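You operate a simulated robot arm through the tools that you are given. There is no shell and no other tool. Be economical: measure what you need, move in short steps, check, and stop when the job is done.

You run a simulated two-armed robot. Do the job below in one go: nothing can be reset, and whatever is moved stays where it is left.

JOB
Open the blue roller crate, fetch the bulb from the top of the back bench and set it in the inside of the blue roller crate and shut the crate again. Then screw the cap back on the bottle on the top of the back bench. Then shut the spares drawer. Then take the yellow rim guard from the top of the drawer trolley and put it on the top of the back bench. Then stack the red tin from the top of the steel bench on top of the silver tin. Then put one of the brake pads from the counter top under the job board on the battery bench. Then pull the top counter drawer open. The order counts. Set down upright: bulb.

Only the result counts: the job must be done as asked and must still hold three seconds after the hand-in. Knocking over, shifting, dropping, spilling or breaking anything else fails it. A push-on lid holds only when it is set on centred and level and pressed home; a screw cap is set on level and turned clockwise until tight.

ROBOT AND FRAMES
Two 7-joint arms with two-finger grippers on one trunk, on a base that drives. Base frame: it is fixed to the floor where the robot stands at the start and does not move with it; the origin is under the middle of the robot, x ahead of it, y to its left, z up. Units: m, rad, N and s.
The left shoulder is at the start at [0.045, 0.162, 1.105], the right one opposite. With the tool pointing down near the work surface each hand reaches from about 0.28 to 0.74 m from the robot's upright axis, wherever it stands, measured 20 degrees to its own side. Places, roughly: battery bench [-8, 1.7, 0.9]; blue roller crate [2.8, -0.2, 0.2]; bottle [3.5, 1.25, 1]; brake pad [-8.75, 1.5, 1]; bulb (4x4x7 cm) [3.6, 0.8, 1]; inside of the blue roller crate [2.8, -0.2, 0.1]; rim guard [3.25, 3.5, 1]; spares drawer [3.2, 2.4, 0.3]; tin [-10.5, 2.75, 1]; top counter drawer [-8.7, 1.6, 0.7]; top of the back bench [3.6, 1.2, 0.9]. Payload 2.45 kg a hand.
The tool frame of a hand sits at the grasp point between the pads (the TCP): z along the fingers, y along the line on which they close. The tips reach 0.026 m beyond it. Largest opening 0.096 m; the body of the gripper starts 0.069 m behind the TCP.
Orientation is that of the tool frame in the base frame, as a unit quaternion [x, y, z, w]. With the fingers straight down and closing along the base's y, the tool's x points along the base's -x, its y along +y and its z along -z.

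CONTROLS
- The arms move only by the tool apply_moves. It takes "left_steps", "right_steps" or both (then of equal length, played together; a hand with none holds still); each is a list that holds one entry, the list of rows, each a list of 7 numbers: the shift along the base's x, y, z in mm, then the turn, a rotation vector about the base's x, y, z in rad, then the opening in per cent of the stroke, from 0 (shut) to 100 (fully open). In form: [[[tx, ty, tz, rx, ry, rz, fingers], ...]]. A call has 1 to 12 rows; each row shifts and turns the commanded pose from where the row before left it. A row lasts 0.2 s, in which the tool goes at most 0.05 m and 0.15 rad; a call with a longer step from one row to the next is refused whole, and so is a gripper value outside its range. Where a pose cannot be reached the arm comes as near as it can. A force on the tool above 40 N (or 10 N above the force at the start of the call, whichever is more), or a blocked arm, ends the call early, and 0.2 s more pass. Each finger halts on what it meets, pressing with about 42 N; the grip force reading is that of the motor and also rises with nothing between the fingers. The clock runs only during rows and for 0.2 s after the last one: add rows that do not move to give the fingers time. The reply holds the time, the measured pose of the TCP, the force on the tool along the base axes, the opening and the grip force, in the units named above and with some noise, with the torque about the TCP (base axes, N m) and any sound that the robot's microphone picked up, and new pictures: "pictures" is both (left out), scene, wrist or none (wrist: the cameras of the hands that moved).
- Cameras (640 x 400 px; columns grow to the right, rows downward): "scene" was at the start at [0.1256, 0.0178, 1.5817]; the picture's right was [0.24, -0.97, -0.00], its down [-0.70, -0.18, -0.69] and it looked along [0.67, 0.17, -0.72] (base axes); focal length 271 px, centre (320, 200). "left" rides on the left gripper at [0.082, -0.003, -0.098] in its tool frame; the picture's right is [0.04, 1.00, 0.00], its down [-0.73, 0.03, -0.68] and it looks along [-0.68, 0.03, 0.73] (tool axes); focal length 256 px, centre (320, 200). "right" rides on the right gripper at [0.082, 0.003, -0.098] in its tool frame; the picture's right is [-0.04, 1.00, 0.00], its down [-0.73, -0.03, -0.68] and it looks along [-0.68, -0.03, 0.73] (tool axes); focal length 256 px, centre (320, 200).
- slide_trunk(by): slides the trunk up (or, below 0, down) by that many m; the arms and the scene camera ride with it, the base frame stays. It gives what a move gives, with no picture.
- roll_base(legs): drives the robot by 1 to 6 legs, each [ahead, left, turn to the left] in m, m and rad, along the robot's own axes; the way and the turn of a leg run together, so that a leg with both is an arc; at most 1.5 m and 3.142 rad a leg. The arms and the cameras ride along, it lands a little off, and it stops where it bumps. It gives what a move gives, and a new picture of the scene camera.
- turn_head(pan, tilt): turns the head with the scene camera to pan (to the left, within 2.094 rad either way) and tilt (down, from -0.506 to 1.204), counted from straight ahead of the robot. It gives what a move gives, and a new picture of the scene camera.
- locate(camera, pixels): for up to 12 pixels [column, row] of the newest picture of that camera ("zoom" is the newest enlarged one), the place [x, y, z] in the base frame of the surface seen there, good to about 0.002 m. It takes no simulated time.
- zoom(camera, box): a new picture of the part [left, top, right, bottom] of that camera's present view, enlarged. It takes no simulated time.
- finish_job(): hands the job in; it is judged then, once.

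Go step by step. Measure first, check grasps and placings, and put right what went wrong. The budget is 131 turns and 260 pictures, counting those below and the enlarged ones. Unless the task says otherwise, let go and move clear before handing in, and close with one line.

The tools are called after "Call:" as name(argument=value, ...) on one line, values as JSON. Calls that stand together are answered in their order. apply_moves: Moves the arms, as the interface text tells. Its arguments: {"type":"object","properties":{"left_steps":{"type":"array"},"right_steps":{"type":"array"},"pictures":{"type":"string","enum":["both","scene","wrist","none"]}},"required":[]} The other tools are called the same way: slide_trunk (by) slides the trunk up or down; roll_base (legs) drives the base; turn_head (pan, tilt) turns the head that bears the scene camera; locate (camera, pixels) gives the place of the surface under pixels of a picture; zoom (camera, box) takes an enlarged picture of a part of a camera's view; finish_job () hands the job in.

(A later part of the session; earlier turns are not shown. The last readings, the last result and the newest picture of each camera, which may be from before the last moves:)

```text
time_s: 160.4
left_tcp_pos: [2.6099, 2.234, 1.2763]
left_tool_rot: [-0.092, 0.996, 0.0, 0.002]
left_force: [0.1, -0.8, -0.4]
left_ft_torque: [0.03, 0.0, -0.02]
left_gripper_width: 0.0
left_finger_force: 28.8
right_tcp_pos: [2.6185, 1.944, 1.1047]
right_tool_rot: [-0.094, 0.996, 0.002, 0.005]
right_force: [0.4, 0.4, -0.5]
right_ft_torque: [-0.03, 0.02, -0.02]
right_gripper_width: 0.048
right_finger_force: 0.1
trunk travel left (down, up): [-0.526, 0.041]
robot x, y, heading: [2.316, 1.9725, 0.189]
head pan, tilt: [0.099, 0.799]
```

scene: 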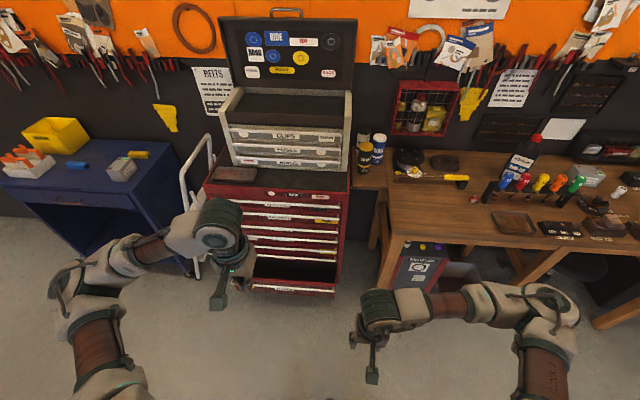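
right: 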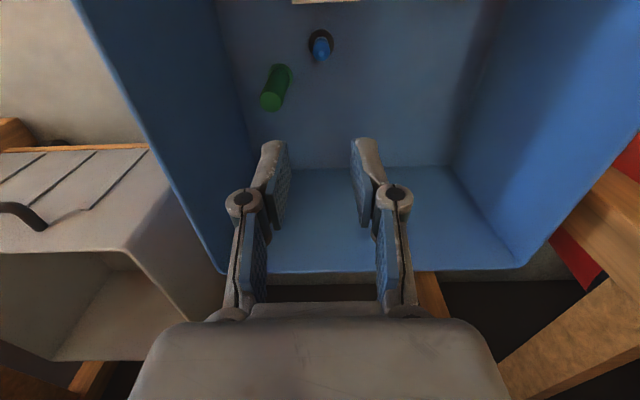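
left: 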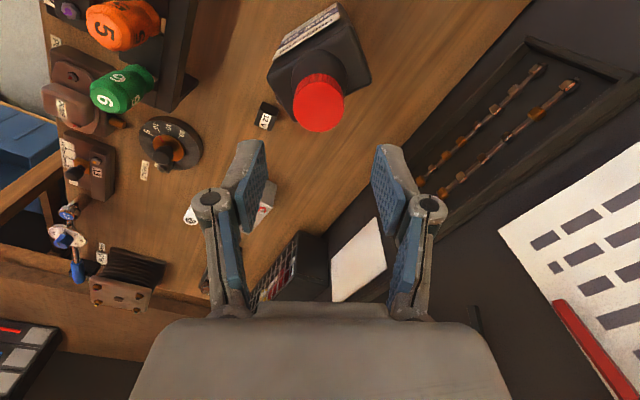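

Measure the open drawer front, then lower the trunk.

Call:
locate(camera="scene", pixels=[[257, 285], [292, 288], [330, 291], [292, 293], [292, 270], [250, 250], [290, 250], [335, 258], [270, 180], [340, 190], [190, 265]])

Call:
slide_trunk(by=-0.4)

Call:
slide_trunk(by=-0.12)

Call:
turn_head(pan=0.15, tilt=0.75)

```text
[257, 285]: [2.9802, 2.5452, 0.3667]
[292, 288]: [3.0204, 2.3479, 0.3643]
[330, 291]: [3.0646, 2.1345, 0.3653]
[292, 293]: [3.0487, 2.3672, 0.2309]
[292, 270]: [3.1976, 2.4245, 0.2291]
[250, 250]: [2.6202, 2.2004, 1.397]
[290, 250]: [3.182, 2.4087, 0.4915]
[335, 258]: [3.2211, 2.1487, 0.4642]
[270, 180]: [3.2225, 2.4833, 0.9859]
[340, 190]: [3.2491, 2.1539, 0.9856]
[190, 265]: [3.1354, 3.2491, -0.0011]
```

```text
time_s: 164.3
left_tcp_pos: [2.6062, 2.2411, 0.8761]
left_tool_rot: [-0.094, 0.996, -0.003, 0.001]
left_force: [0.0, 0.7, 1.1]
left_ft_torque: [-0.01, 0.0, 0.0]
left_gripper_width: 0.0001
left_finger_force: 27.9
right_tcp_pos: [2.615, 1.9498, 0.6962]
right_tool_rot: [-0.096, 0.995, -0.002, -0.014]
right_force: [0.1, 0.1, -0.4]
right_ft_torque: [-0.02, 0.0, 0.01]
right_gripper_width: 0.0481
right_finger_force: 0.1
trunk travel left (down, up): [-0.126, 0.441]
robot x, y, heading: [2.3152, 1.9751, 0.185]
head pan, tilt: [0.099, 0.799]
```

```text
time_s: 165.8
left_tcp_pos: [2.618, 2.2438, 0.7234]
left_tool_rot: [-0.093, 0.993, -0.009, -0.067]
left_force: [-0.4, 0.9, 0.1]
left_ft_torque: [0.02, -0.01, -0.02]
left_gripper_width: 0.0002
left_finger_force: 28.5
right_tcp_pos: [2.5935, 1.947, 0.5305]
right_tool_rot: [-0.095, 0.986, -0.015, -0.137]
right_force: [0.2, -0.7, 0.7]
right_ft_torque: [-0.01, -0.03, 0.0]
right_gripper_width: 0.0476
right_finger_force: 0.1
trunk travel left (down, up): [-0.006, 0.561]
robot x, y, heading: [2.3174, 1.9758, 0.187]
head pan, tilt: [0.099, 0.799]
```

```text
time_s: 166.4
left_tcp_pos: [2.6183, 2.2428, 0.7225]
left_tool_rot: [-0.093, 0.993, -0.01, -0.068]
left_force: [-0.4, -0.4, -0.7]
left_ft_torque: [0.0, 0.02, 0.0]
left_gripper_width: 0.0
left_finger_force: 28.7
right_tcp_pos: [2.5925, 1.9466, 0.529]
right_tool_rot: [-0.096, 0.986, -0.015, -0.138]
right_force: [-0.5, -0.1, 0.9]
right_ft_torque: [0.02, -0.02, 0.01]
right_gripper_width: 0.0478
right_finger_force: 0.0
trunk travel left (down, up): [-0.006, 0.561]
robot x, y, heading: [2.3179, 1.9752, 0.181]
head pan, tilt: [0.15, 0.75]
```

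scene: 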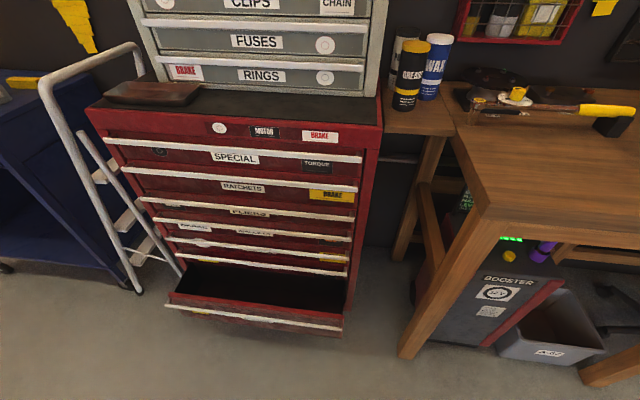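

Drawer front: top edge z 0.366, centre (3.02,2.345), open 0.17 m. Roll 0.2 ahead and bring the closed left fist, tilted forward, in front of it.

Call:
roll_base(legs=[[0.2, 0, 0.015]])

Call:
apply_moves(left_steps=[[[10, 5, -43, 0.026, -0.126, 0, 0], [10, 5, -43, 0.026, -0.126, 0, 0], [10, 5, -43, 0.026, -0.126, 0, 0], [10, 5, -43, 0.026, -0.126, 0, 0], [10, 5, -43, 0.026, -0.126, 0, 0], [10, 5, -43, 0.026, -0.126, 0, 0], [10, 5, -43, 0.026, -0.126, 0, 0], [10, 5, -43, 0.026, -0.126, 0, 0], [10, 5, -43, 0, 0, 0, 0], [10, 5, -43, 0, 0, 0, 0], [0, 0, 0, 0, 0, 0, 0]]], pictures="both")

```text
time_s: 168.0
left_tcp_pos: [2.8119, 2.2858, 0.7224]
left_tool_rot: [-0.1, 0.993, -0.011, -0.068]
left_force: [-0.8, 0.5, 0.3]
left_ft_torque: [-0.03, 0.0, -0.04]
left_gripper_width: 0.0
left_finger_force: 28.1
right_tcp_pos: [2.7902, 1.9888, 0.5295]
right_tool_rot: [-0.101, 0.985, -0.015, -0.139]
right_force: [0.0, -0.4, 0.1]
right_ft_torque: [0.01, -0.01, 0.01]
right_gripper_width: 0.048
right_finger_force: 0.1
trunk travel left (down, up): [-0.006, 0.561]
robot x, y, heading: [2.5119, 2.0155, 0.196]
head pan, tilt: [0.15, 0.75]
```

scene: 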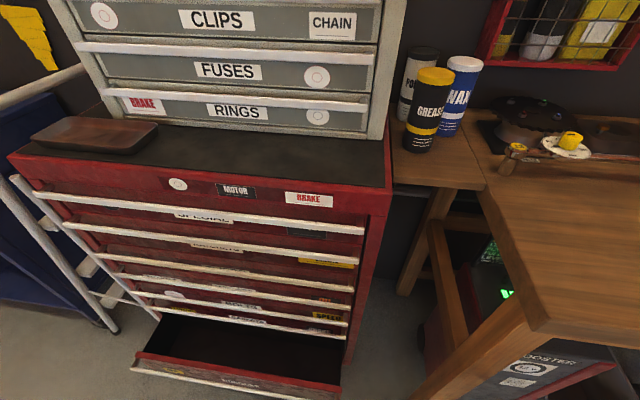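

```text
time_s: 170.4
left_tcp_pos: [2.9822, 2.3418, 0.3033]
left_tool_rot: [-0.089, 0.897, 0.042, 0.431]
left_force: [0.5, -0.6, 0.3]
left_ft_torque: [0.04, 0.01, 0.01]
left_gripper_width: 0.0002
left_finger_force: 28.4
left hand out of reach, approached as far as the arm can: row 1, 2, 3, 4
right_tcp_pos: [2.7865, 1.9875, 0.5302]
right_tool_rot: [-0.101, 0.985, -0.015, -0.136]
right_force: [1.0, 0.5, 1.1]
right_ft_torque: [-0.02, 0.0, -0.02]
right_gripper_width: 0.0478
right_finger_force: 0.0
trunk travel left (down, up): [-0.006, 0.561]
robot x, y, heading: [2.5123, 2.0155, 0.205]
head pan, tilt: [0.15, 0.75]
```

scene: 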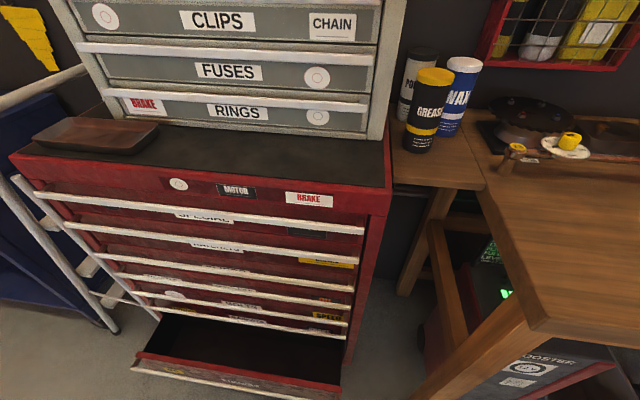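
left: 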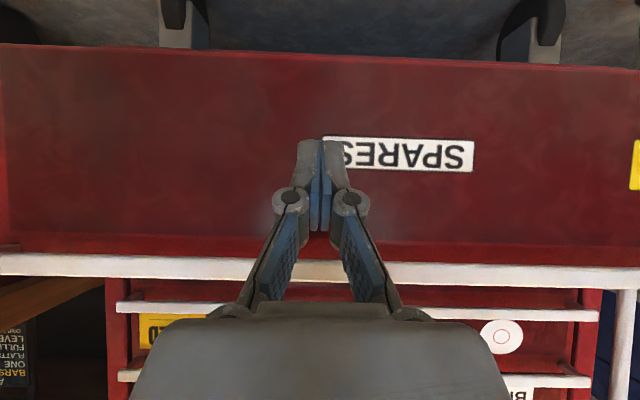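

Fist is in front of the SPARES face. Push along (0.98,0.2).

Call:
apply_moves(left_steps=[[[15, 3, 0, 0, 0, 0, 0], [15, 3, 0, 0, 0, 0, 0], [15, 3, 0, 0, 0, 0, 0], [15, 3, 0, 0, 0, 0, 0], [15, 3, 0, 0, 0, 0, 0], [15, 3, 0, 0, 0, 0, 0], [15, 3, 0, 0, 0, 0, 0], [15, 3, 0, 0, 0, 0, 0], [15, 3, 0, 0, 0, 0, 0], [15, 3, 0, 0, 0, 0, 0], [15, 3, 0, 0, 0, 0, 0]]], pictures="both")

```text
time_s: 172.8
left_tcp_pos: [3.1457, 2.3763, 0.303]
left_tool_rot: [-0.09, 0.896, 0.043, 0.432]
left_force: [-0.5, -0.5, -0.4]
left_ft_torque: [0.0, 0.02, 0.0]
left_gripper_width: 0.0002
left_finger_force: 28.5
right_tcp_pos: [2.7856, 1.9887, 0.5304]
right_tool_rot: [-0.102, 0.985, -0.016, -0.136]
right_force: [0.1, -1.1, 0.5]
right_ft_torque: [0.0, 0.0, -0.01]
right_gripper_width: 0.0479
right_finger_force: 0.0
trunk travel left (down, up): [-0.006, 0.561]
robot x, y, heading: [2.5123, 2.0158, 0.201]
head pan, tilt: [0.15, 0.75]
```

scene: 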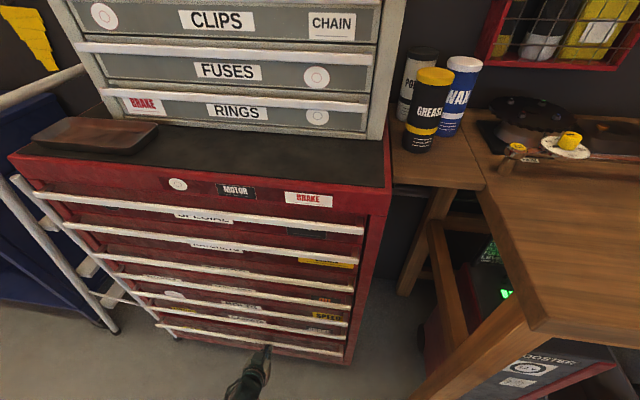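
left: 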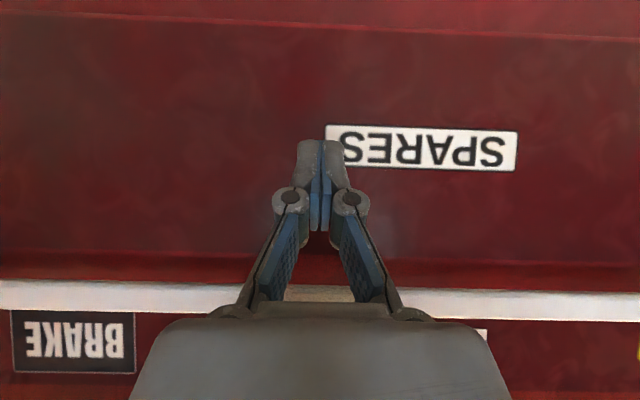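

Nearly shut; continue until force builds.

Call:
apply_moves(left_steps=[[[10, 2, 0, 0, 0, 0, 0], [10, 2, 0, 0, 0, 0, 0], [10, 2, 0, 0, 0, 0, 0], [10, 2, 0, 0, 0, 0, 0], [10, 2, 0, 0, 0, 0, 0]]], pictures="scene")

Call:
locate(camera="scene", pixels=[[200, 335], [240, 341], [300, 349], [230, 317], [300, 329], [220, 307]])

```text
time_s: 173.4
left_tcp_pos: [3.1619, 2.3775, 0.302]
left_tool_rot: [-0.09, 0.897, 0.043, 0.43]
left_force: [-0.6, -0.9, -0.7]
left_ft_torque: [0.02, -0.06, -0.02]
left_gripper_width: 0.0
left_finger_force: 28.3
right_tcp_pos: [2.7846, 1.9884, 0.5325]
right_tool_rot: [-0.102, 0.986, -0.014, -0.134]
right_force: [0.2, 0.1, 0.1]
right_ft_torque: [-0.02, 0.01, 0.01]
right_gripper_width: 0.0481
right_finger_force: 0.1
trunk travel left (down, up): [-0.006, 0.561]
robot x, y, heading: [2.5143, 2.0165, 0.206]
head pan, tilt: [0.15, 0.75]
stopped in row 3 (left hand): the force on the tool passed its limit at 50 N (the readings are from after the stop); the commanded pose is now the measured one
```

scene: 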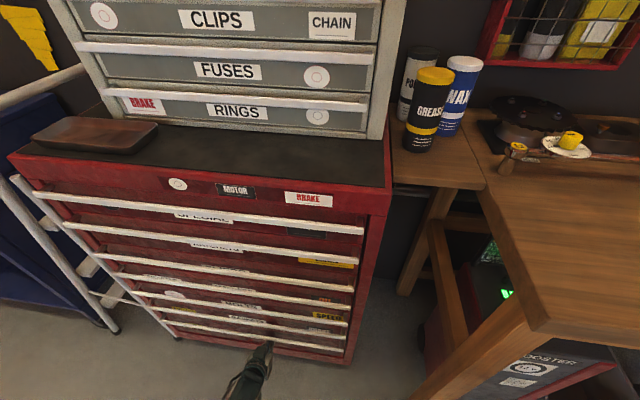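

```text
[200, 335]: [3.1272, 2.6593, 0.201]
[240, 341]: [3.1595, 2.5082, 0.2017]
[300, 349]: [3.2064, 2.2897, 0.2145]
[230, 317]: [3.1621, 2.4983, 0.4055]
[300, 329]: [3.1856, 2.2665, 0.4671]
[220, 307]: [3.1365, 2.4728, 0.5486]
```

Drawer hit its stop (50 N), flush with the cabinet. Retract, straighten the tool, back off and raise the trunk.

Call:
apply_moves(left_steps=[[[-40, -8, 0, 0, 0, 0, 0], [-40, -8, 0, 0, 0, 0, 0], [-40, -8, 10, -0.022, 0.109, 0, 0], [-30, -6, 30, -0.022, 0.109, 0, 0], [-20, -4, 40, -0.022, 0.109, 0, 0], [-10, -2, 40, -0.022, 0.109, 0, 30], [0, 0, 40, -0.022, 0.109, 0, 50], [0, 0, 40, -0.022, 0.109, 0, 80], [0, 0, 20, -0.022, 0.109, 0, 100], [0, 0, 0, -0.022, 0.109, 0, 100]]], pictures="none")

Call:
roll_base(legs=[[-0.3, 0, 0], [0, 0.95, 0]])

Call:
slide_trunk(by=0.4)

Call:
slide_trunk(by=0.13)

Call:
turn_head(pan=0.0, tilt=0.7)

```text
time_s: 175.6
left_tcp_pos: [2.9829, 2.3421, 0.5237]
left_tool_rot: [-0.1, 0.995, 0.001, 0.0]
left_force: [0.6, -0.2, -0.1]
left_ft_torque: [0.01, 0.0, -0.01]
left_gripper_width: 0.0958
left_finger_force: 0.1
right_tcp_pos: [2.7837, 1.9878, 0.5312]
right_tool_rot: [-0.102, 0.986, -0.015, -0.133]
right_force: [0.4, 0.3, -0.7]
right_ft_torque: [-0.02, -0.01, 0.03]
right_gripper_width: 0.0478
right_finger_force: 0.0
trunk travel left (down, up): [-0.006, 0.561]
robot x, y, heading: [2.5129, 2.0107, 0.2]
head pan, tilt: [0.15, 0.75]
```

```text
time_s: 182.3
left_tcp_pos: [2.4987, 3.2209, 0.5242]
left_tool_rot: [-0.101, 0.995, 0.001, 0.003]
left_force: [-0.7, 0.0, 0.0]
left_ft_torque: [0.0, 0.0, 0.0]
left_gripper_width: 0.096
left_finger_force: 0.0
right_tcp_pos: [2.3002, 2.8661, 0.5337]
right_tool_rot: [-0.103, 0.986, -0.013, -0.134]
right_force: [0.3, 0.5, -0.1]
right_ft_torque: [-0.01, -0.01, 0.02]
right_gripper_width: 0.048
right_finger_force: 0.0
trunk travel left (down, up): [-0.006, 0.561]
robot x, y, heading: [2.0291, 2.8961, 0.203]
head pan, tilt: [0.15, 0.75]
```

scene: 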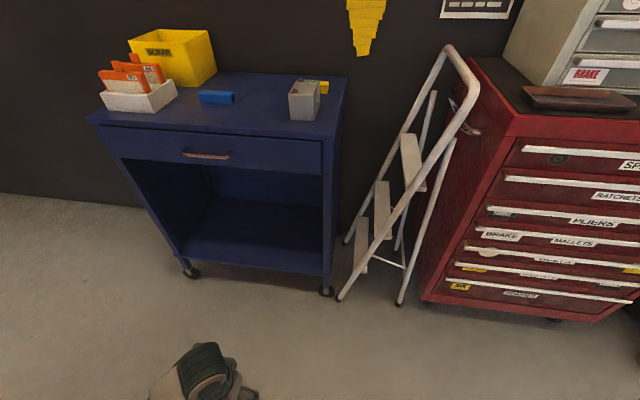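

```text
time_s: 186.1
left_tcp_pos: [2.4965, 3.2242, 0.9254]
left_tool_rot: [-0.101, 0.995, -0.003, 0.007]
left_force: [0.5, -0.2, 0.8]
left_ft_torque: [-0.03, -0.01, 0.03]
left_gripper_width: 0.0961
left_finger_force: 0.1
right_tcp_pos: [2.2976, 2.8686, 0.935]
right_tool_rot: [-0.104, 0.986, -0.018, -0.13]
right_force: [-0.5, -0.4, -0.5]
right_ft_torque: [-0.03, -0.01, 0.01]
right_gripper_width: 0.0479
right_finger_force: 0.0
trunk travel left (down, up): [-0.406, 0.161]
robot x, y, heading: [2.0287, 2.8942, 0.205]
head pan, tilt: [0.15, 0.75]
```

```text
time_s: 187.7
left_tcp_pos: [2.4954, 3.2238, 1.0553]
left_tool_rot: [-0.1, 0.995, -0.002, 0.005]
left_force: [1.2, -0.1, 0.6]
left_ft_torque: [-0.01, 0.03, 0.01]
left_gripper_width: 0.0958
left_finger_force: 0.0
right_tcp_pos: [2.2974, 2.8698, 1.0644]
right_tool_rot: [-0.103, 0.986, -0.018, -0.13]
right_force: [-0.2, -0.3, -0.1]
right_ft_torque: [0.0, 0.0, 0.0]
right_gripper_width: 0.0479
right_finger_force: 0.1
trunk travel left (down, up): [-0.536, 0.031]
robot x, y, heading: [2.0279, 2.8967, 0.204]
head pan, tilt: [0.15, 0.75]
```

```text
time_s: 188.4
left_tcp_pos: [2.4961, 3.2244, 1.0569]
left_tool_rot: [-0.101, 0.995, -0.001, 0.005]
left_force: [-0.2, -1.1, 0.1]
left_ft_torque: [-0.01, -0.01, -0.03]
left_gripper_width: 0.0959
left_finger_force: 0.0
right_tcp_pos: [2.2972, 2.8675, 1.0657]
right_tool_rot: [-0.103, 0.986, -0.017, -0.13]
right_force: [0.1, -0.6, -0.3]
right_ft_torque: [-0.03, 0.0, 0.02]
right_gripper_width: 0.048
right_finger_force: 0.1
trunk travel left (down, up): [-0.536, 0.031]
robot x, y, heading: [2.0318, 2.8925, 0.209]
head pan, tilt: [0.0, 0.7]
```

scene: 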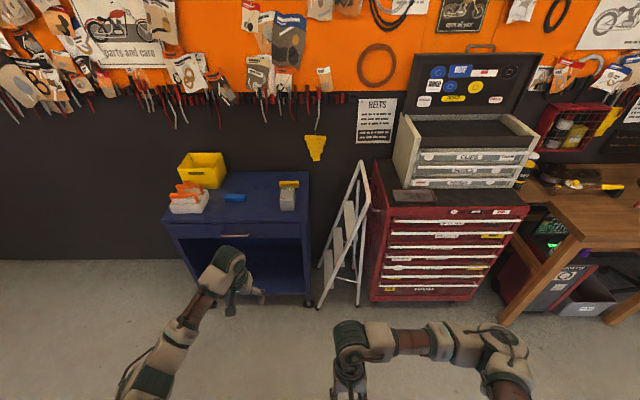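

Yellow item at (289,184), behind a grey block. Zoom and locate.

Call:
zoom(camera="scene", box=[150, 140, 330, 252])

Call:
locate(camera="zoom", pixels=[[480, 155], [500, 155], [520, 155], [495, 162], [490, 190], [305, 205], [290, 205], [325, 205], [60, 290], [555, 290], [540, 200]])

```text
3.56 times, centred on (240, 196) of scene
```

zoom: 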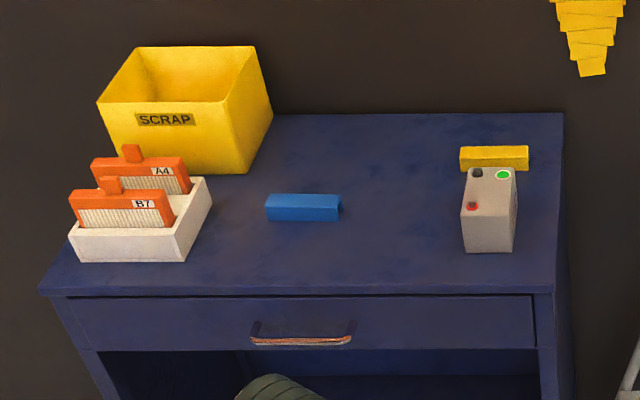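

```text
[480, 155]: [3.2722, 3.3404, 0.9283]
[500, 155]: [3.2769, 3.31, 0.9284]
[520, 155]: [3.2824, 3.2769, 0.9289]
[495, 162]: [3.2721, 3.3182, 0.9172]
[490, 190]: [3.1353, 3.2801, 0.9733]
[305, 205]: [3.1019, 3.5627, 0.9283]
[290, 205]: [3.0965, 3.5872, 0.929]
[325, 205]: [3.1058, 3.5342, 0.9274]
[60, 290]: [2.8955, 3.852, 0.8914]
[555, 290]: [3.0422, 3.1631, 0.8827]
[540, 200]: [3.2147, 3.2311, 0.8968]
```

Rim guard at (3.277,3.31), top 0.928, long side lateral. Check the ladder feet near where I need to stand.

Call:
locate(camera="scene", pixels=[[320, 307], [358, 305], [360, 165], [308, 303], [352, 215], [330, 240]])

```text
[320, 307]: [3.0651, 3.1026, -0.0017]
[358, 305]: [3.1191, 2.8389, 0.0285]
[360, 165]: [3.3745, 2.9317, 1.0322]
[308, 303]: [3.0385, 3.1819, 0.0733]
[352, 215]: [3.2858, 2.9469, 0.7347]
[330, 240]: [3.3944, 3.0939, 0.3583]
```

Clear by 0.15 m. Drive up and turn the left tool 90° so it closes across the guard.

Call:
roll_base(legs=[[0.68, -0.04, 0]])

Call:
apply_moves(left_steps=[[[0, 0, 4, 0, 0, 0.143, 70], [0, 0, 4, 0, 0, 0.143, 70], [0, 0, 4, 0, 0, 0.143, 70], [0, 0, 4, 0, 0, 0.143, 70], [0, 0, 4, 0, 0, 0.143, 70], [0, 0, 4, 0, 0, 0.143, 70], [0, 0, 4, 0, 0, 0.143, 70], [0, 0, 4, 0, 0, 0.143, 70], [0, 0, 4, 0, 0, 0.143, 70], [0, 0, 4, 0, 0, 0.143, 70], [0, 0, 0, 0, 0, 0.141, 70], [0, 0, 0, 0, 0, 0, 70]]], pictures="both")

```text
time_s: 192.1
left_tcp_pos: [3.1718, 3.3158, 1.0565]
left_tool_rot: [-0.101, 0.995, 0.0, 0.006]
left_force: [-0.2, -0.9, 1.0]
left_ft_torque: [0.02, 0.0, 0.0]
left_gripper_width: 0.096
left_finger_force: 0.1
right_tcp_pos: [2.9736, 2.9602, 1.064]
right_tool_rot: [-0.103, 0.986, -0.016, -0.13]
right_force: [-0.1, 0.7, -0.2]
right_ft_torque: [0.03, 0.06, -0.02]
right_gripper_width: 0.0479
right_finger_force: 0.1
trunk travel left (down, up): [-0.536, 0.031]
robot x, y, heading: [2.7044, 2.9898, 0.208]
head pan, tilt: [0.0, 0.7]
```

scene: 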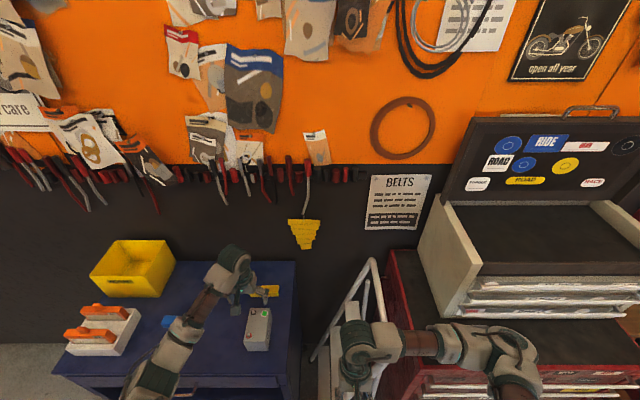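

```text
time_s: 194.7
left_tcp_pos: [3.1689, 3.3238, 1.0976]
left_tool_rot: [0.775, -0.632, -0.003, -0.005]
left_force: [-0.4, 0.7, 0.1]
left_ft_torque: [0.01, 0.05, -0.01]
left_gripper_width: 0.067
left_finger_force: 0.1
right_tcp_pos: [2.9706, 2.9685, 1.0656]
right_tool_rot: [-0.103, 0.986, -0.019, -0.128]
right_force: [-0.2, 0.6, 0.1]
right_ft_torque: [-0.02, -0.01, -0.02]
right_gripper_width: 0.0481
right_finger_force: 0.1
trunk travel left (down, up): [-0.536, 0.031]
robot x, y, heading: [2.7054, 2.99, 0.207]
head pan, tilt: [0.0, 0.7]
```

scene: 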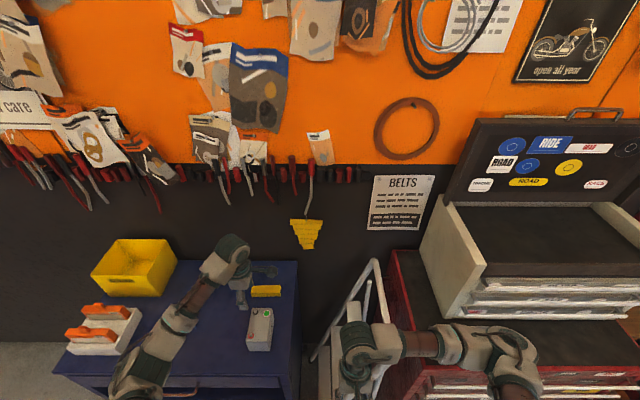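
left: 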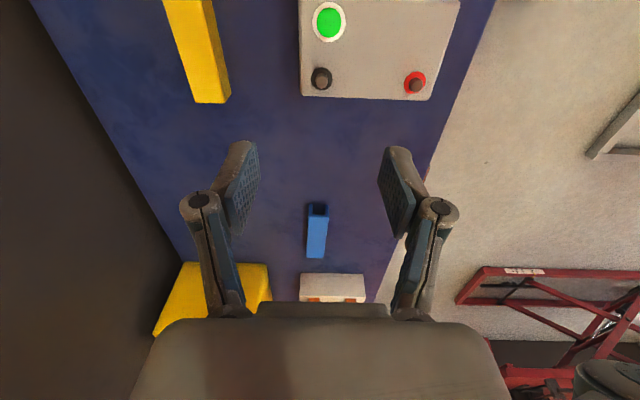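

Call:
zoom(camera="scene", box=[220, 270, 310, 355])

Call:
locate(camera="left", pixels=[[178, 20], [205, 20], [195, 98], [218, 95], [188, 60], [212, 60], [308, 60], [320, 90], [222, 120]])

Call:
locate(camera="zoom", pixels=[[225, 125], [320, 120], [420, 115], [225, 145], [320, 145], [420, 140], [215, 90], [225, 170]])

```text
4.71 times, centred on (265, 312) of scene
```

zoom: 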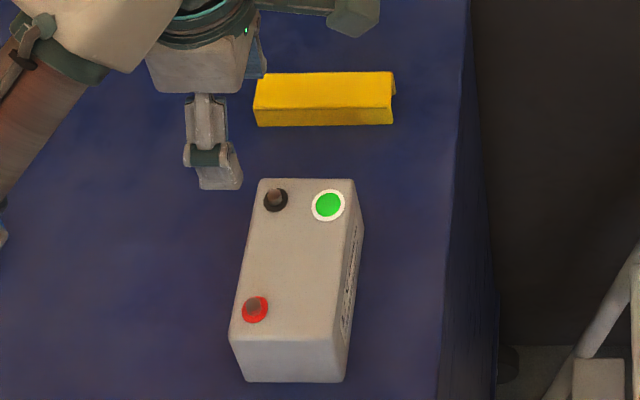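

```text
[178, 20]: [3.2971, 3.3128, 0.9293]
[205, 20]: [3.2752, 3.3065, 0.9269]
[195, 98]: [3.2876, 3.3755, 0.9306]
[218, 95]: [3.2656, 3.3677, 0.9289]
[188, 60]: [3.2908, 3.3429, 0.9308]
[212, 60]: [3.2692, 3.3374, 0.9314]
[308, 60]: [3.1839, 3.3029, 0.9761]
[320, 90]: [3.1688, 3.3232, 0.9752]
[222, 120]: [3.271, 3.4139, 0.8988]
```

```text
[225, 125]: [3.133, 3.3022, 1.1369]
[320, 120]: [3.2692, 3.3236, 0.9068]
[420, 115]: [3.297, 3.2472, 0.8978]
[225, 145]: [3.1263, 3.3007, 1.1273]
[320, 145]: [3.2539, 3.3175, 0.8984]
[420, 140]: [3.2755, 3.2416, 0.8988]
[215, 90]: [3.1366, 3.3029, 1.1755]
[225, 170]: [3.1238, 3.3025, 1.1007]
```

Guard centre ≈ (3.284,3.322), 25 mm wide, top 0.930, tray top 0.898. Move over it and check.

Call:
apply_moves(left_steps=[[[40, 0, -10, 0, 0, 0, 70], [40, -1, -20, 0, 0, 0, 70], [35, -1, -30, 0, 0, 0, 70], [0, 0, 0, 0, 0, 0, 70]]], pictures="wrist")

```text
time_s: 195.7
left_tcp_pos: [3.2844, 3.3177, 1.0378]
left_tool_rot: [0.773, -0.634, -0.005, -0.007]
left_force: [0.6, -0.9, 0.0]
left_ft_torque: [-0.02, 0.02, 0.02]
left_gripper_width: 0.0673
left_finger_force: 0.1
right_tcp_pos: [2.97, 2.9645, 1.0637]
right_tool_rot: [-0.103, 0.986, -0.017, -0.128]
right_force: [-0.2, 0.4, -0.5]
right_ft_torque: [0.03, -0.02, 0.0]
right_gripper_width: 0.0479
right_finger_force: 0.0
trunk travel left (down, up): [-0.536, 0.031]
robot x, y, heading: [2.704, 2.9936, 0.204]
head pan, tilt: [0.0, 0.7]
```

left: 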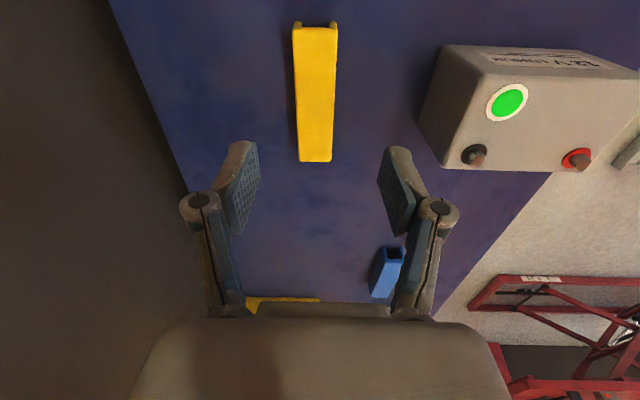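

Aligned. Descend to z≈0.932 and grip.

Call:
apply_moves(left_steps=[[[2, 0, -40, 0, 0, 0, 70], [0, 0, -40, 0, 0, 0, 70], [0, 0, -25, 0, 0, 0, 70], [0, 0, 0, 0, 0, 0, 30], [0, 0, 0, 0, 0, 0, 5], [0, 0, 0, 0, 0, 0, 5], [0, 0, 0, 0, 0, 0, 5]]], pictures="wrist")

```text
time_s: 197.3
left_tcp_pos: [3.2885, 3.3166, 0.9318]
left_tool_rot: [0.774, -0.633, -0.005, -0.007]
left_force: [-0.4, 0.7, 0.2]
left_ft_torque: [0.02, 0.0, 0.01]
left_gripper_width: 0.0306
left_finger_force: 42.1
right_tcp_pos: [2.9718, 2.9648, 1.0645]
right_tool_rot: [-0.103, 0.986, -0.017, -0.129]
right_force: [-0.6, 1.5, -0.5]
right_ft_torque: [-0.04, -0.01, 0.03]
right_gripper_width: 0.048
right_finger_force: 0.0
trunk travel left (down, up): [-0.536, 0.031]
robot x, y, heading: [2.7075, 2.9913, 0.204]
head pan, tilt: [0.0, 0.7]
```

left: 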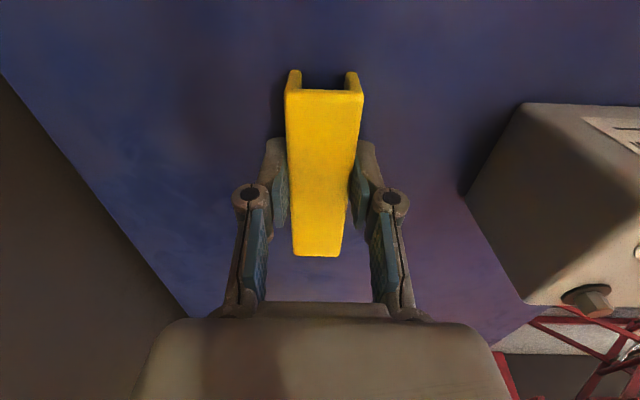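

Gripped (31 mm). Lift, retract, back off and drive right to the back bench's free front-left spot.

Call:
apply_moves(left_steps=[[[0, 0, 40, 0, 0, 0, 5], [0, 0, 45, 0, 0, 0, 5], [0, 0, 45, 0, 0, 0, 5], [0, 0, 40, 0, 0, 0, 5], [-45, -9, 0, 0, 0, 0, 5], [-45, -9, 0, 0, 0, 0, 5], [-45, -9, 0, 0, 0, 0, 5], [-45, -9, 0, 0, 0, 0, 5], [-30, -6, 0, 0, 0, 0, 5]]], pictures="wrist")

Call:
roll_base(legs=[[-0.45, 0, 0], [0, -0.85, 0], [0, -0.81, 0]])

Call:
turn_head(pan=0.3, tilt=0.8)

```text
time_s: 199.3
left_tcp_pos: [3.2451, 3.3098, 1.1027]
left_tool_rot: [0.774, -0.633, -0.004, -0.007]
left_force: [-0.3, 0.8, 0.2]
left_ft_torque: [0.01, -0.05, 0.0]
left_gripper_width: 0.0306
left_finger_force: 42.2
left hand out of reach, approached as far as the arm can: row 5, 6, 7, 8
right_tcp_pos: [2.9696, 2.9653, 1.0666]
right_tool_rot: [-0.103, 0.986, -0.018, -0.129]
right_force: [-0.7, -0.8, -1.1]
right_ft_torque: [-0.01, -0.02, 0.02]
right_gripper_width: 0.048
right_finger_force: 0.0
trunk travel left (down, up): [-0.536, 0.031]
robot x, y, heading: [2.7075, 2.9942, 0.206]
head pan, tilt: [0.0, 0.7]
```

left: 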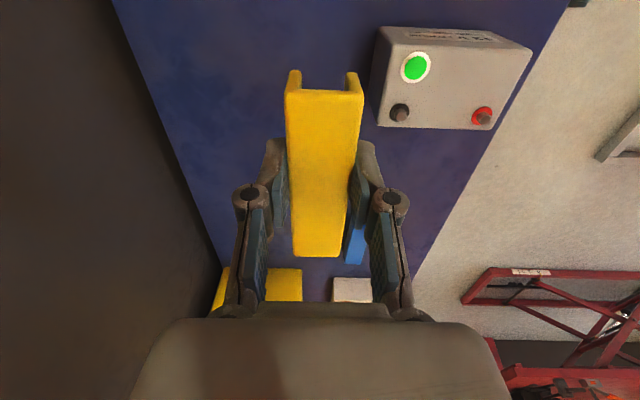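

```text
time_s: 210.1
left_tcp_pos: [3.1442, 1.6043, 1.1007]
left_tool_rot: [0.778, -0.629, -0.001, -0.004]
left_force: [-0.8, 0.0, 0.1]
left_ft_torque: [-0.06, 0.02, -0.01]
left_gripper_width: 0.0306
left_finger_force: 42.0
right_tcp_pos: [2.8726, 1.2575, 1.0671]
right_tool_rot: [-0.108, 0.986, -0.022, -0.129]
right_force: [-0.9, -0.1, -0.2]
right_ft_torque: [0.01, -0.02, -0.03]
right_gripper_width: 0.0479
right_finger_force: 0.1
trunk travel left (down, up): [-0.536, 0.031]
robot x, y, heading: [2.6089, 1.2774, 0.214]
head pan, tilt: [0.0, 0.7]
```

scene: 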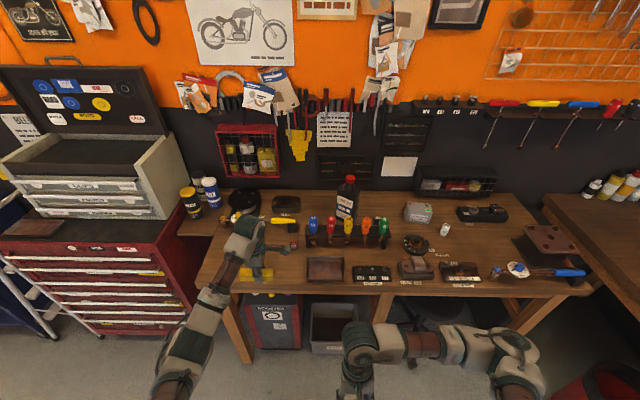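

```text
time_s: 210.9
left_tcp_pos: [3.1408, 1.6051, 1.1021]
left_tool_rot: [0.777, -0.629, -0.001, -0.006]
left_force: [-0.9, 0.0, -1.3]
left_ft_torque: [0.0, 0.01, 0.0]
left_gripper_width: 0.0304
left_finger_force: 41.6
right_tcp_pos: [2.8698, 1.2579, 1.065]
right_tool_rot: [-0.108, 0.986, -0.02, -0.127]
right_force: [-0.2, -0.2, -0.2]
right_ft_torque: [0.0, 0.03, -0.05]
right_gripper_width: 0.0481
right_finger_force: 0.1
trunk travel left (down, up): [-0.536, 0.031]
robot x, y, heading: [2.6075, 1.2767, 0.215]
head pan, tilt: [0.3, 0.799]
```

scene: 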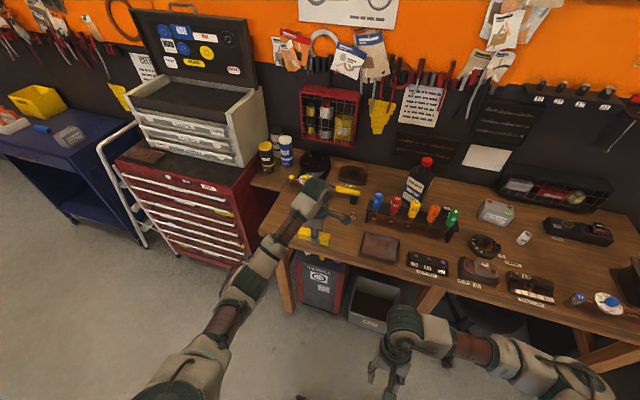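

Roll 0.18 forward, then view beneath.

Call:
roll_base(legs=[[0.18, 0, 0]])

Call:
zoom(camera="left", box=[0, 0, 640, 400])

Call:
locate(camera="zoom", pixels=[[220, 100], [400, 60], [400, 150], [250, 60], [430, 120], [320, 50], [360, 250]])

```text
time_s: 212.4
left_tcp_pos: [3.32, 1.6175, 1.1089]
left_tool_rot: [0.776, -0.63, -0.007, -0.012]
left_force: [0.9, -0.8, 0.1]
left_ft_torque: [0.08, 0.01, 0.0]
left_gripper_width: 0.0305
left_finger_force: 42.2
right_tcp_pos: [3.0466, 1.2722, 1.0664]
right_tool_rot: [-0.108, 0.986, -0.012, -0.126]
right_force: [-0.5, -0.5, 0.1]
right_ft_torque: [0.05, 0.01, -0.02]
right_gripper_width: 0.0479
right_finger_force: 0.2
trunk travel left (down, up): [-0.536, 0.031]
robot x, y, heading: [2.7832, 1.3081, 0.212]
head pan, tilt: [0.3, 0.799]
```

scene: 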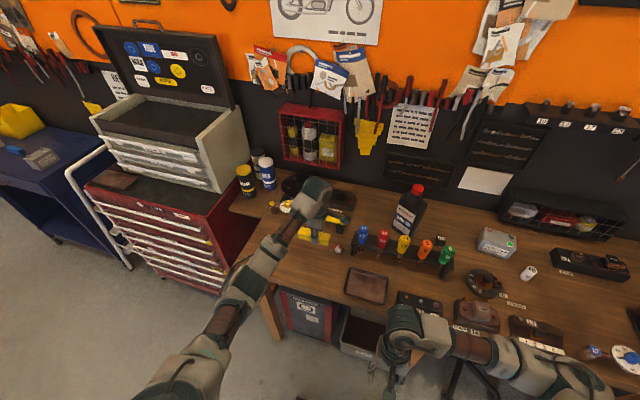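

```text
1.00 times, centred on (320, 200) of left (not enlarged: the box is as wide or as high as the picture)
```

zoom: 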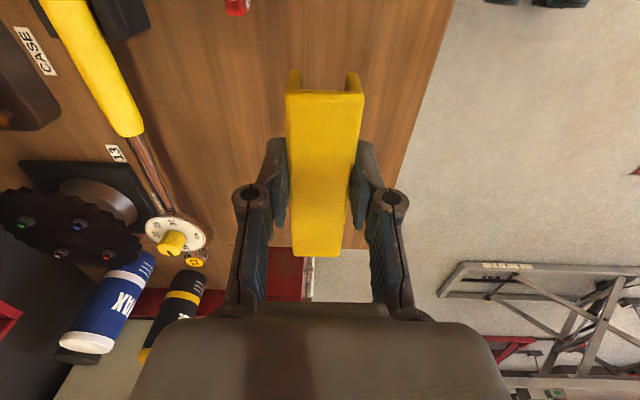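

```text
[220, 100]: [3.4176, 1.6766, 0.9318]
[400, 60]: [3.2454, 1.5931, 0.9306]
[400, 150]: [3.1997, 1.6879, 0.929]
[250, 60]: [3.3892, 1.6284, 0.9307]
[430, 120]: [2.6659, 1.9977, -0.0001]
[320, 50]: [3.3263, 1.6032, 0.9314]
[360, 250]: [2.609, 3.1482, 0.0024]
```

Area below is free. Shift to (3.31,1.66) and lower.

Call:
apply_moves(left_steps=[[[-5, 21, 0, 0, 0, 0, 5], [-5, 21, -20, 0, 0, 0, 5], [0, 0, -40, 0, 0, 0, 5], [0, 0, -40, 0, 0, 0, 5], [0, 0, -35, 0, 0, 0, 5], [0, 0, -4, 0, 0, 0, 5], [0, 0, -4, 0, 0, 0, 5], [0, 0, 0, 0, 0, 0, 5]]], pictures="wrist")

```text
time_s: 214.2
left_tcp_pos: [3.3078, 1.6647, 0.9639]
left_tool_rot: [0.776, -0.63, -0.004, -0.01]
left_force: [0.3, 0.6, -0.8]
left_ft_torque: [0.0, 0.02, 0.01]
left_gripper_width: 0.0306
left_finger_force: 41.6
right_tcp_pos: [3.0459, 1.2763, 1.0665]
right_tool_rot: [-0.107, 0.986, -0.014, -0.127]
right_force: [0.2, -0.2, 0.2]
right_ft_torque: [0.03, 0.02, 0.03]
right_gripper_width: 0.0481
right_finger_force: 0.0
trunk travel left (down, up): [-0.536, 0.031]
robot x, y, heading: [2.7844, 1.3081, 0.213]
head pan, tilt: [0.3, 0.799]
```

left: 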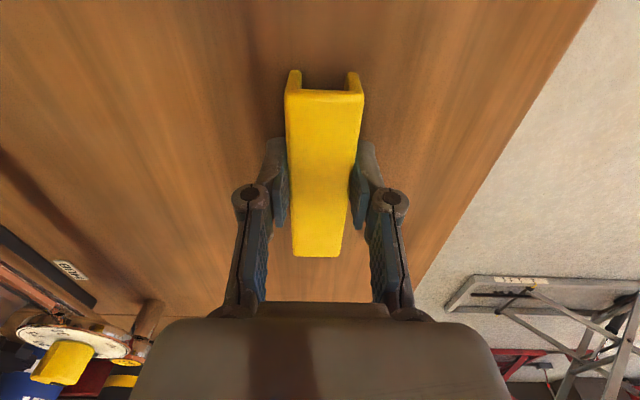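

Not yet in contact. Lower in 2 mm steps, then release and rise.

Call:
apply_moves(left_steps=[[[0, 0, -2, 0, 0, 0, 5], [0, 0, -1, 0, 0, 0, 5], [0, 0, -1, 0, 0, 0, 5], [0, 0, 0, 0, 0, 0, 5]]], pictures="none")

```text
time_s: 215.2
left_tcp_pos: [3.3062, 1.6691, 0.9608]
left_tool_rot: [0.776, -0.63, -0.004, -0.011]
left_force: [-0.2, 4.1, 13.0]
left_ft_torque: [-0.26, 0.14, 0.0]
left_gripper_width: 0.0304
left_finger_force: 42.0
right_tcp_pos: [3.0445, 1.2792, 1.0668]
right_tool_rot: [-0.108, 0.986, -0.016, -0.126]
right_force: [-0.3, 0.9, -0.1]
right_ft_torque: [0.01, 0.0, -0.02]
right_gripper_width: 0.0479
right_finger_force: 0.0
trunk travel left (down, up): [-0.536, 0.031]
robot x, y, heading: [2.778, 1.3095, 0.212]
head pan, tilt: [0.3, 0.799]
```

Call:
apply_moves(left_steps=[[[0, 0, 0, 0, 0, 0, 60], [0, 0, 0, 0, 0, 0, 60], [0, 0, 30, 0, 0, 0, 60], [0, 0, 40, 0, 0, 0, 60], [0, 0, 40, 0, 0, 0, 60], [0, 0, 40, 0, 0, 0, 60], [-20, -4, 40, 0, 0, 0, 60]]], pictures="wrist")

Call:
zoom(camera="scene", box=[220, 150, 480, 310])

```text
time_s: 216.8
left_tcp_pos: [3.2859, 1.6708, 1.15]
left_tool_rot: [0.777, -0.629, -0.003, -0.009]
left_force: [-0.5, 0.1, 0.7]
left_ft_torque: [0.05, -0.04, 0.01]
left_gripper_width: 0.0576
left_finger_force: 0.0
right_tcp_pos: [3.0434, 1.2856, 1.0675]
right_tool_rot: [-0.108, 0.986, -0.018, -0.125]
right_force: [-0.5, -1.4, -0.2]
right_ft_torque: [0.0, 0.03, -0.01]
right_gripper_width: 0.048
right_finger_force: 0.0
trunk travel left (down, up): [-0.536, 0.031]
robot x, y, heading: [2.7812, 1.3112, 0.213]
head pan, tilt: [0.3, 0.799]
```

left: 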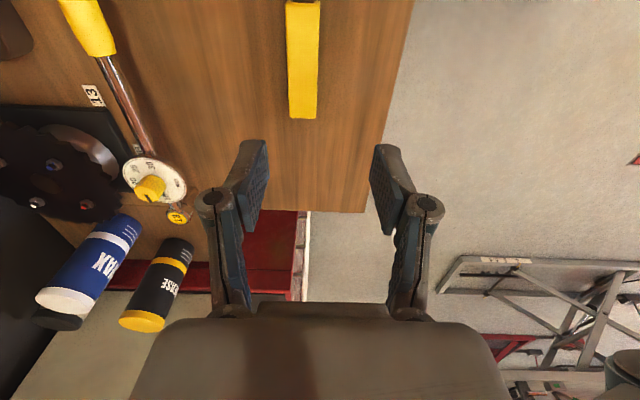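

```text
2.46 times, centred on (350, 230) of scene
```

zoom: 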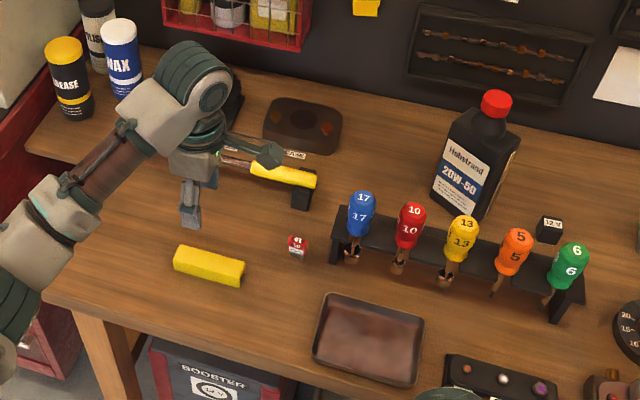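

Guard rests on the bench; crate, cap, drawer done. Tuck the left arm to neutral, back away and turn around to see the other side of the room.

Call:
apply_moves(left_steps=[[[-20, -12, 0, 0, 0, -0.143, 60], [-20, -12, 0, 0, 0, -0.143, 60], [-20, -12, 0, 0, 0, -0.143, 60], [-20, -12, 0, 0, 0, -0.143, 60], [-20, -12, 0, 0, 0, -0.143, 60], [-10, -10, 0, 0, 0, -0.143, 60], [0, 0, 0, 0, 0, -0.143, 60], [0, 0, 0, 0, 0, -0.143, 60], [0, 0, 0, 0, 0, -0.143, 60], [0, 0, 0, 0, 0, -0.143, 60], [0, 0, 0, 0, 0, -0.141, 100]]], pictures="none")

Call:
roll_base(legs=[[-0.6, -0.2, 0], [0, -0.5, 0], [0, 0, 2.93]])

Call:
turn_head(pan=0.0, tilt=0.35)

```text
time_s: 219.2
left_tcp_pos: [3.1769, 1.5982, 1.1492]
left_tool_rot: [-0.102, 0.995, -0.005, 0.009]
left_force: [1.1, -1.4, -0.2]
left_ft_torque: [0.0, 0.0, 0.01]
left_gripper_width: 0.0959
left_finger_force: 0.1
right_tcp_pos: [3.0458, 1.2841, 1.0666]
right_tool_rot: [-0.107, 0.986, -0.018, -0.127]
right_force: [0.2, -0.5, 0.1]
right_ft_torque: [-0.02, -0.01, -0.02]
right_gripper_width: 0.048
right_finger_force: 0.1
trunk travel left (down, up): [-0.536, 0.031]
robot x, y, heading: [2.7843, 1.3086, 0.21]
head pan, tilt: [0.3, 0.799]
```

```text
time_s: 232.2
left_tcp_pos: [1.8966, 0.2823, 1.147]
left_tool_rot: [1.0, 0.003, -0.008, -0.009]
left_force: [0.4, 0.0, -0.2]
left_ft_torque: [0.07, 0.01, -0.02]
left_gripper_width: 0.0959
left_finger_force: 0.1
right_tcp_pos: [2.0906, 0.5651, 1.0674]
right_tool_rot: [0.992, 0.008, 0.127, -0.008]
right_force: [0.1, -0.1, -0.2]
right_ft_torque: [0.07, 0.01, -0.02]
right_gripper_width: 0.0481
right_finger_force: 0.1
trunk travel left (down, up): [-0.536, 0.031]
robot x, y, heading: [2.3398, 0.4989, -3.126]
head pan, tilt: [0.3, 0.799]
```

scene: 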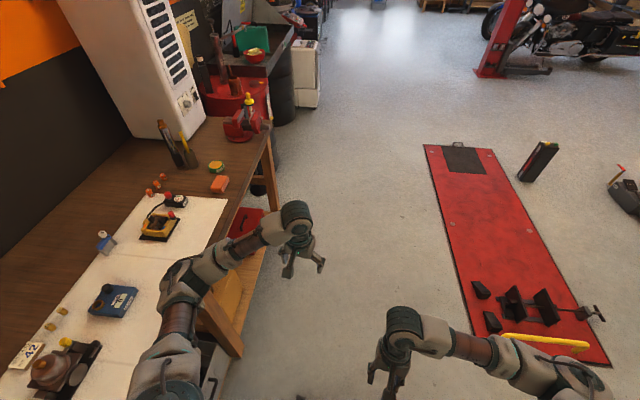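

```text
time_s: 233.1
left_tcp_pos: [1.9002, 0.2862, 1.1497]
left_tool_rot: [1.0, 0.004, -0.009, -0.008]
left_force: [-0.2, -0.1, 0.8]
left_ft_torque: [0.0, -0.03, 0.01]
left_gripper_width: 0.0961
left_finger_force: 0.0
right_tcp_pos: [2.0922, 0.5677, 1.0683]
right_tool_rot: [0.992, 0.009, 0.126, -0.006]
right_force: [-0.3, 0.3, -0.5]
right_ft_torque: [0.01, 0.03, -0.02]
right_gripper_width: 0.048
right_finger_force: 0.0
trunk travel left (down, up): [-0.536, 0.031]
robot x, y, heading: [2.3405, 0.4939, -3.131]
head pan, tilt: [0.0, 0.351]
```

scene: 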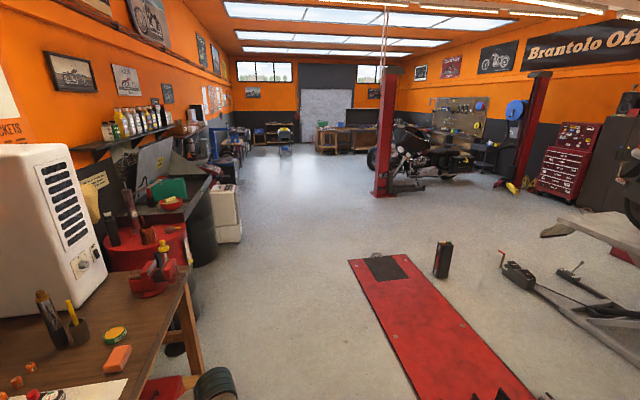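

A long room. Measure where the posts, benches and floor obstacles are.

Call:
locate(camera="scene", pixels=[[384, 193], [350, 260], [440, 270], [228, 235], [330, 140], [365, 135], [460, 150], [500, 150], [560, 190], [290, 150], [480, 165], [520, 185]])

Call:
zoom(camera="scene", box=[230, 60, 550, 220])

```text
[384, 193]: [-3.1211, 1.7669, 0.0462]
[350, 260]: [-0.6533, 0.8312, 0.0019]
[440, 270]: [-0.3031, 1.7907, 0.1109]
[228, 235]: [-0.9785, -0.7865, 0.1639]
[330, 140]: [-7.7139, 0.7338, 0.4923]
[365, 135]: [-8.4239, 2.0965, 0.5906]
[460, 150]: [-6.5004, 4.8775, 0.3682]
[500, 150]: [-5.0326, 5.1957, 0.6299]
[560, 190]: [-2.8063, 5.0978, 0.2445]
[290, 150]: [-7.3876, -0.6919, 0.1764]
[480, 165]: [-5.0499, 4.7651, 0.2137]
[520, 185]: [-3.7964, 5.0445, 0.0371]
```

```text
2.00 times, centred on (390, 140) of scene
```

zoom: 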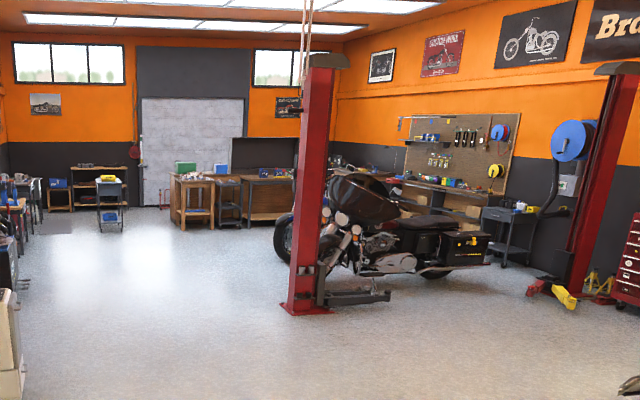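

Path along y≈0.4 is clear (mat edge y≥0.83, cabinet y≤-0.79). Drive 8.2 m.

Call:
roll_base(legs=[[1.4, 0, 0], [1.4, 0, 0], [1.4, 0, 0], [1.4, 0, 0], [1.4, 0, 0], [1.2, 0, 0]])

```text
time_s: 272.0
left_tcp_pos: [-6.2743, 0.2822, 1.1511]
left_tool_rot: [1.0, -0.002, -0.008, -0.007]
left_force: [-0.2, -0.8, 0.1]
left_ft_torque: [0.01, 0.01, -0.02]
left_gripper_width: 0.0961
left_finger_force: 0.0
right_tcp_pos: [-6.0794, 0.5616, 1.0679]
right_tool_rot: [0.992, 0.003, 0.127, -0.003]
right_force: [-0.8, 0.1, -0.6]
right_ft_torque: [0.0, 0.0, 0.02]
right_gripper_width: 0.048
right_finger_force: 0.2
trunk travel left (down, up): [-0.536, 0.031]
robot x, y, heading: [-5.8326, 0.4819, -3.135]
head pan, tilt: [0.0, 0.351]
```

scene: 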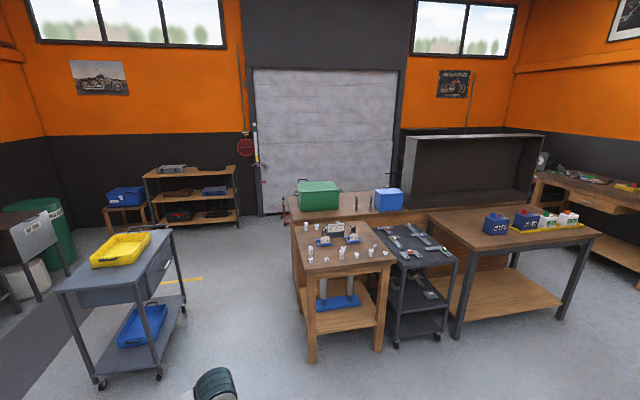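

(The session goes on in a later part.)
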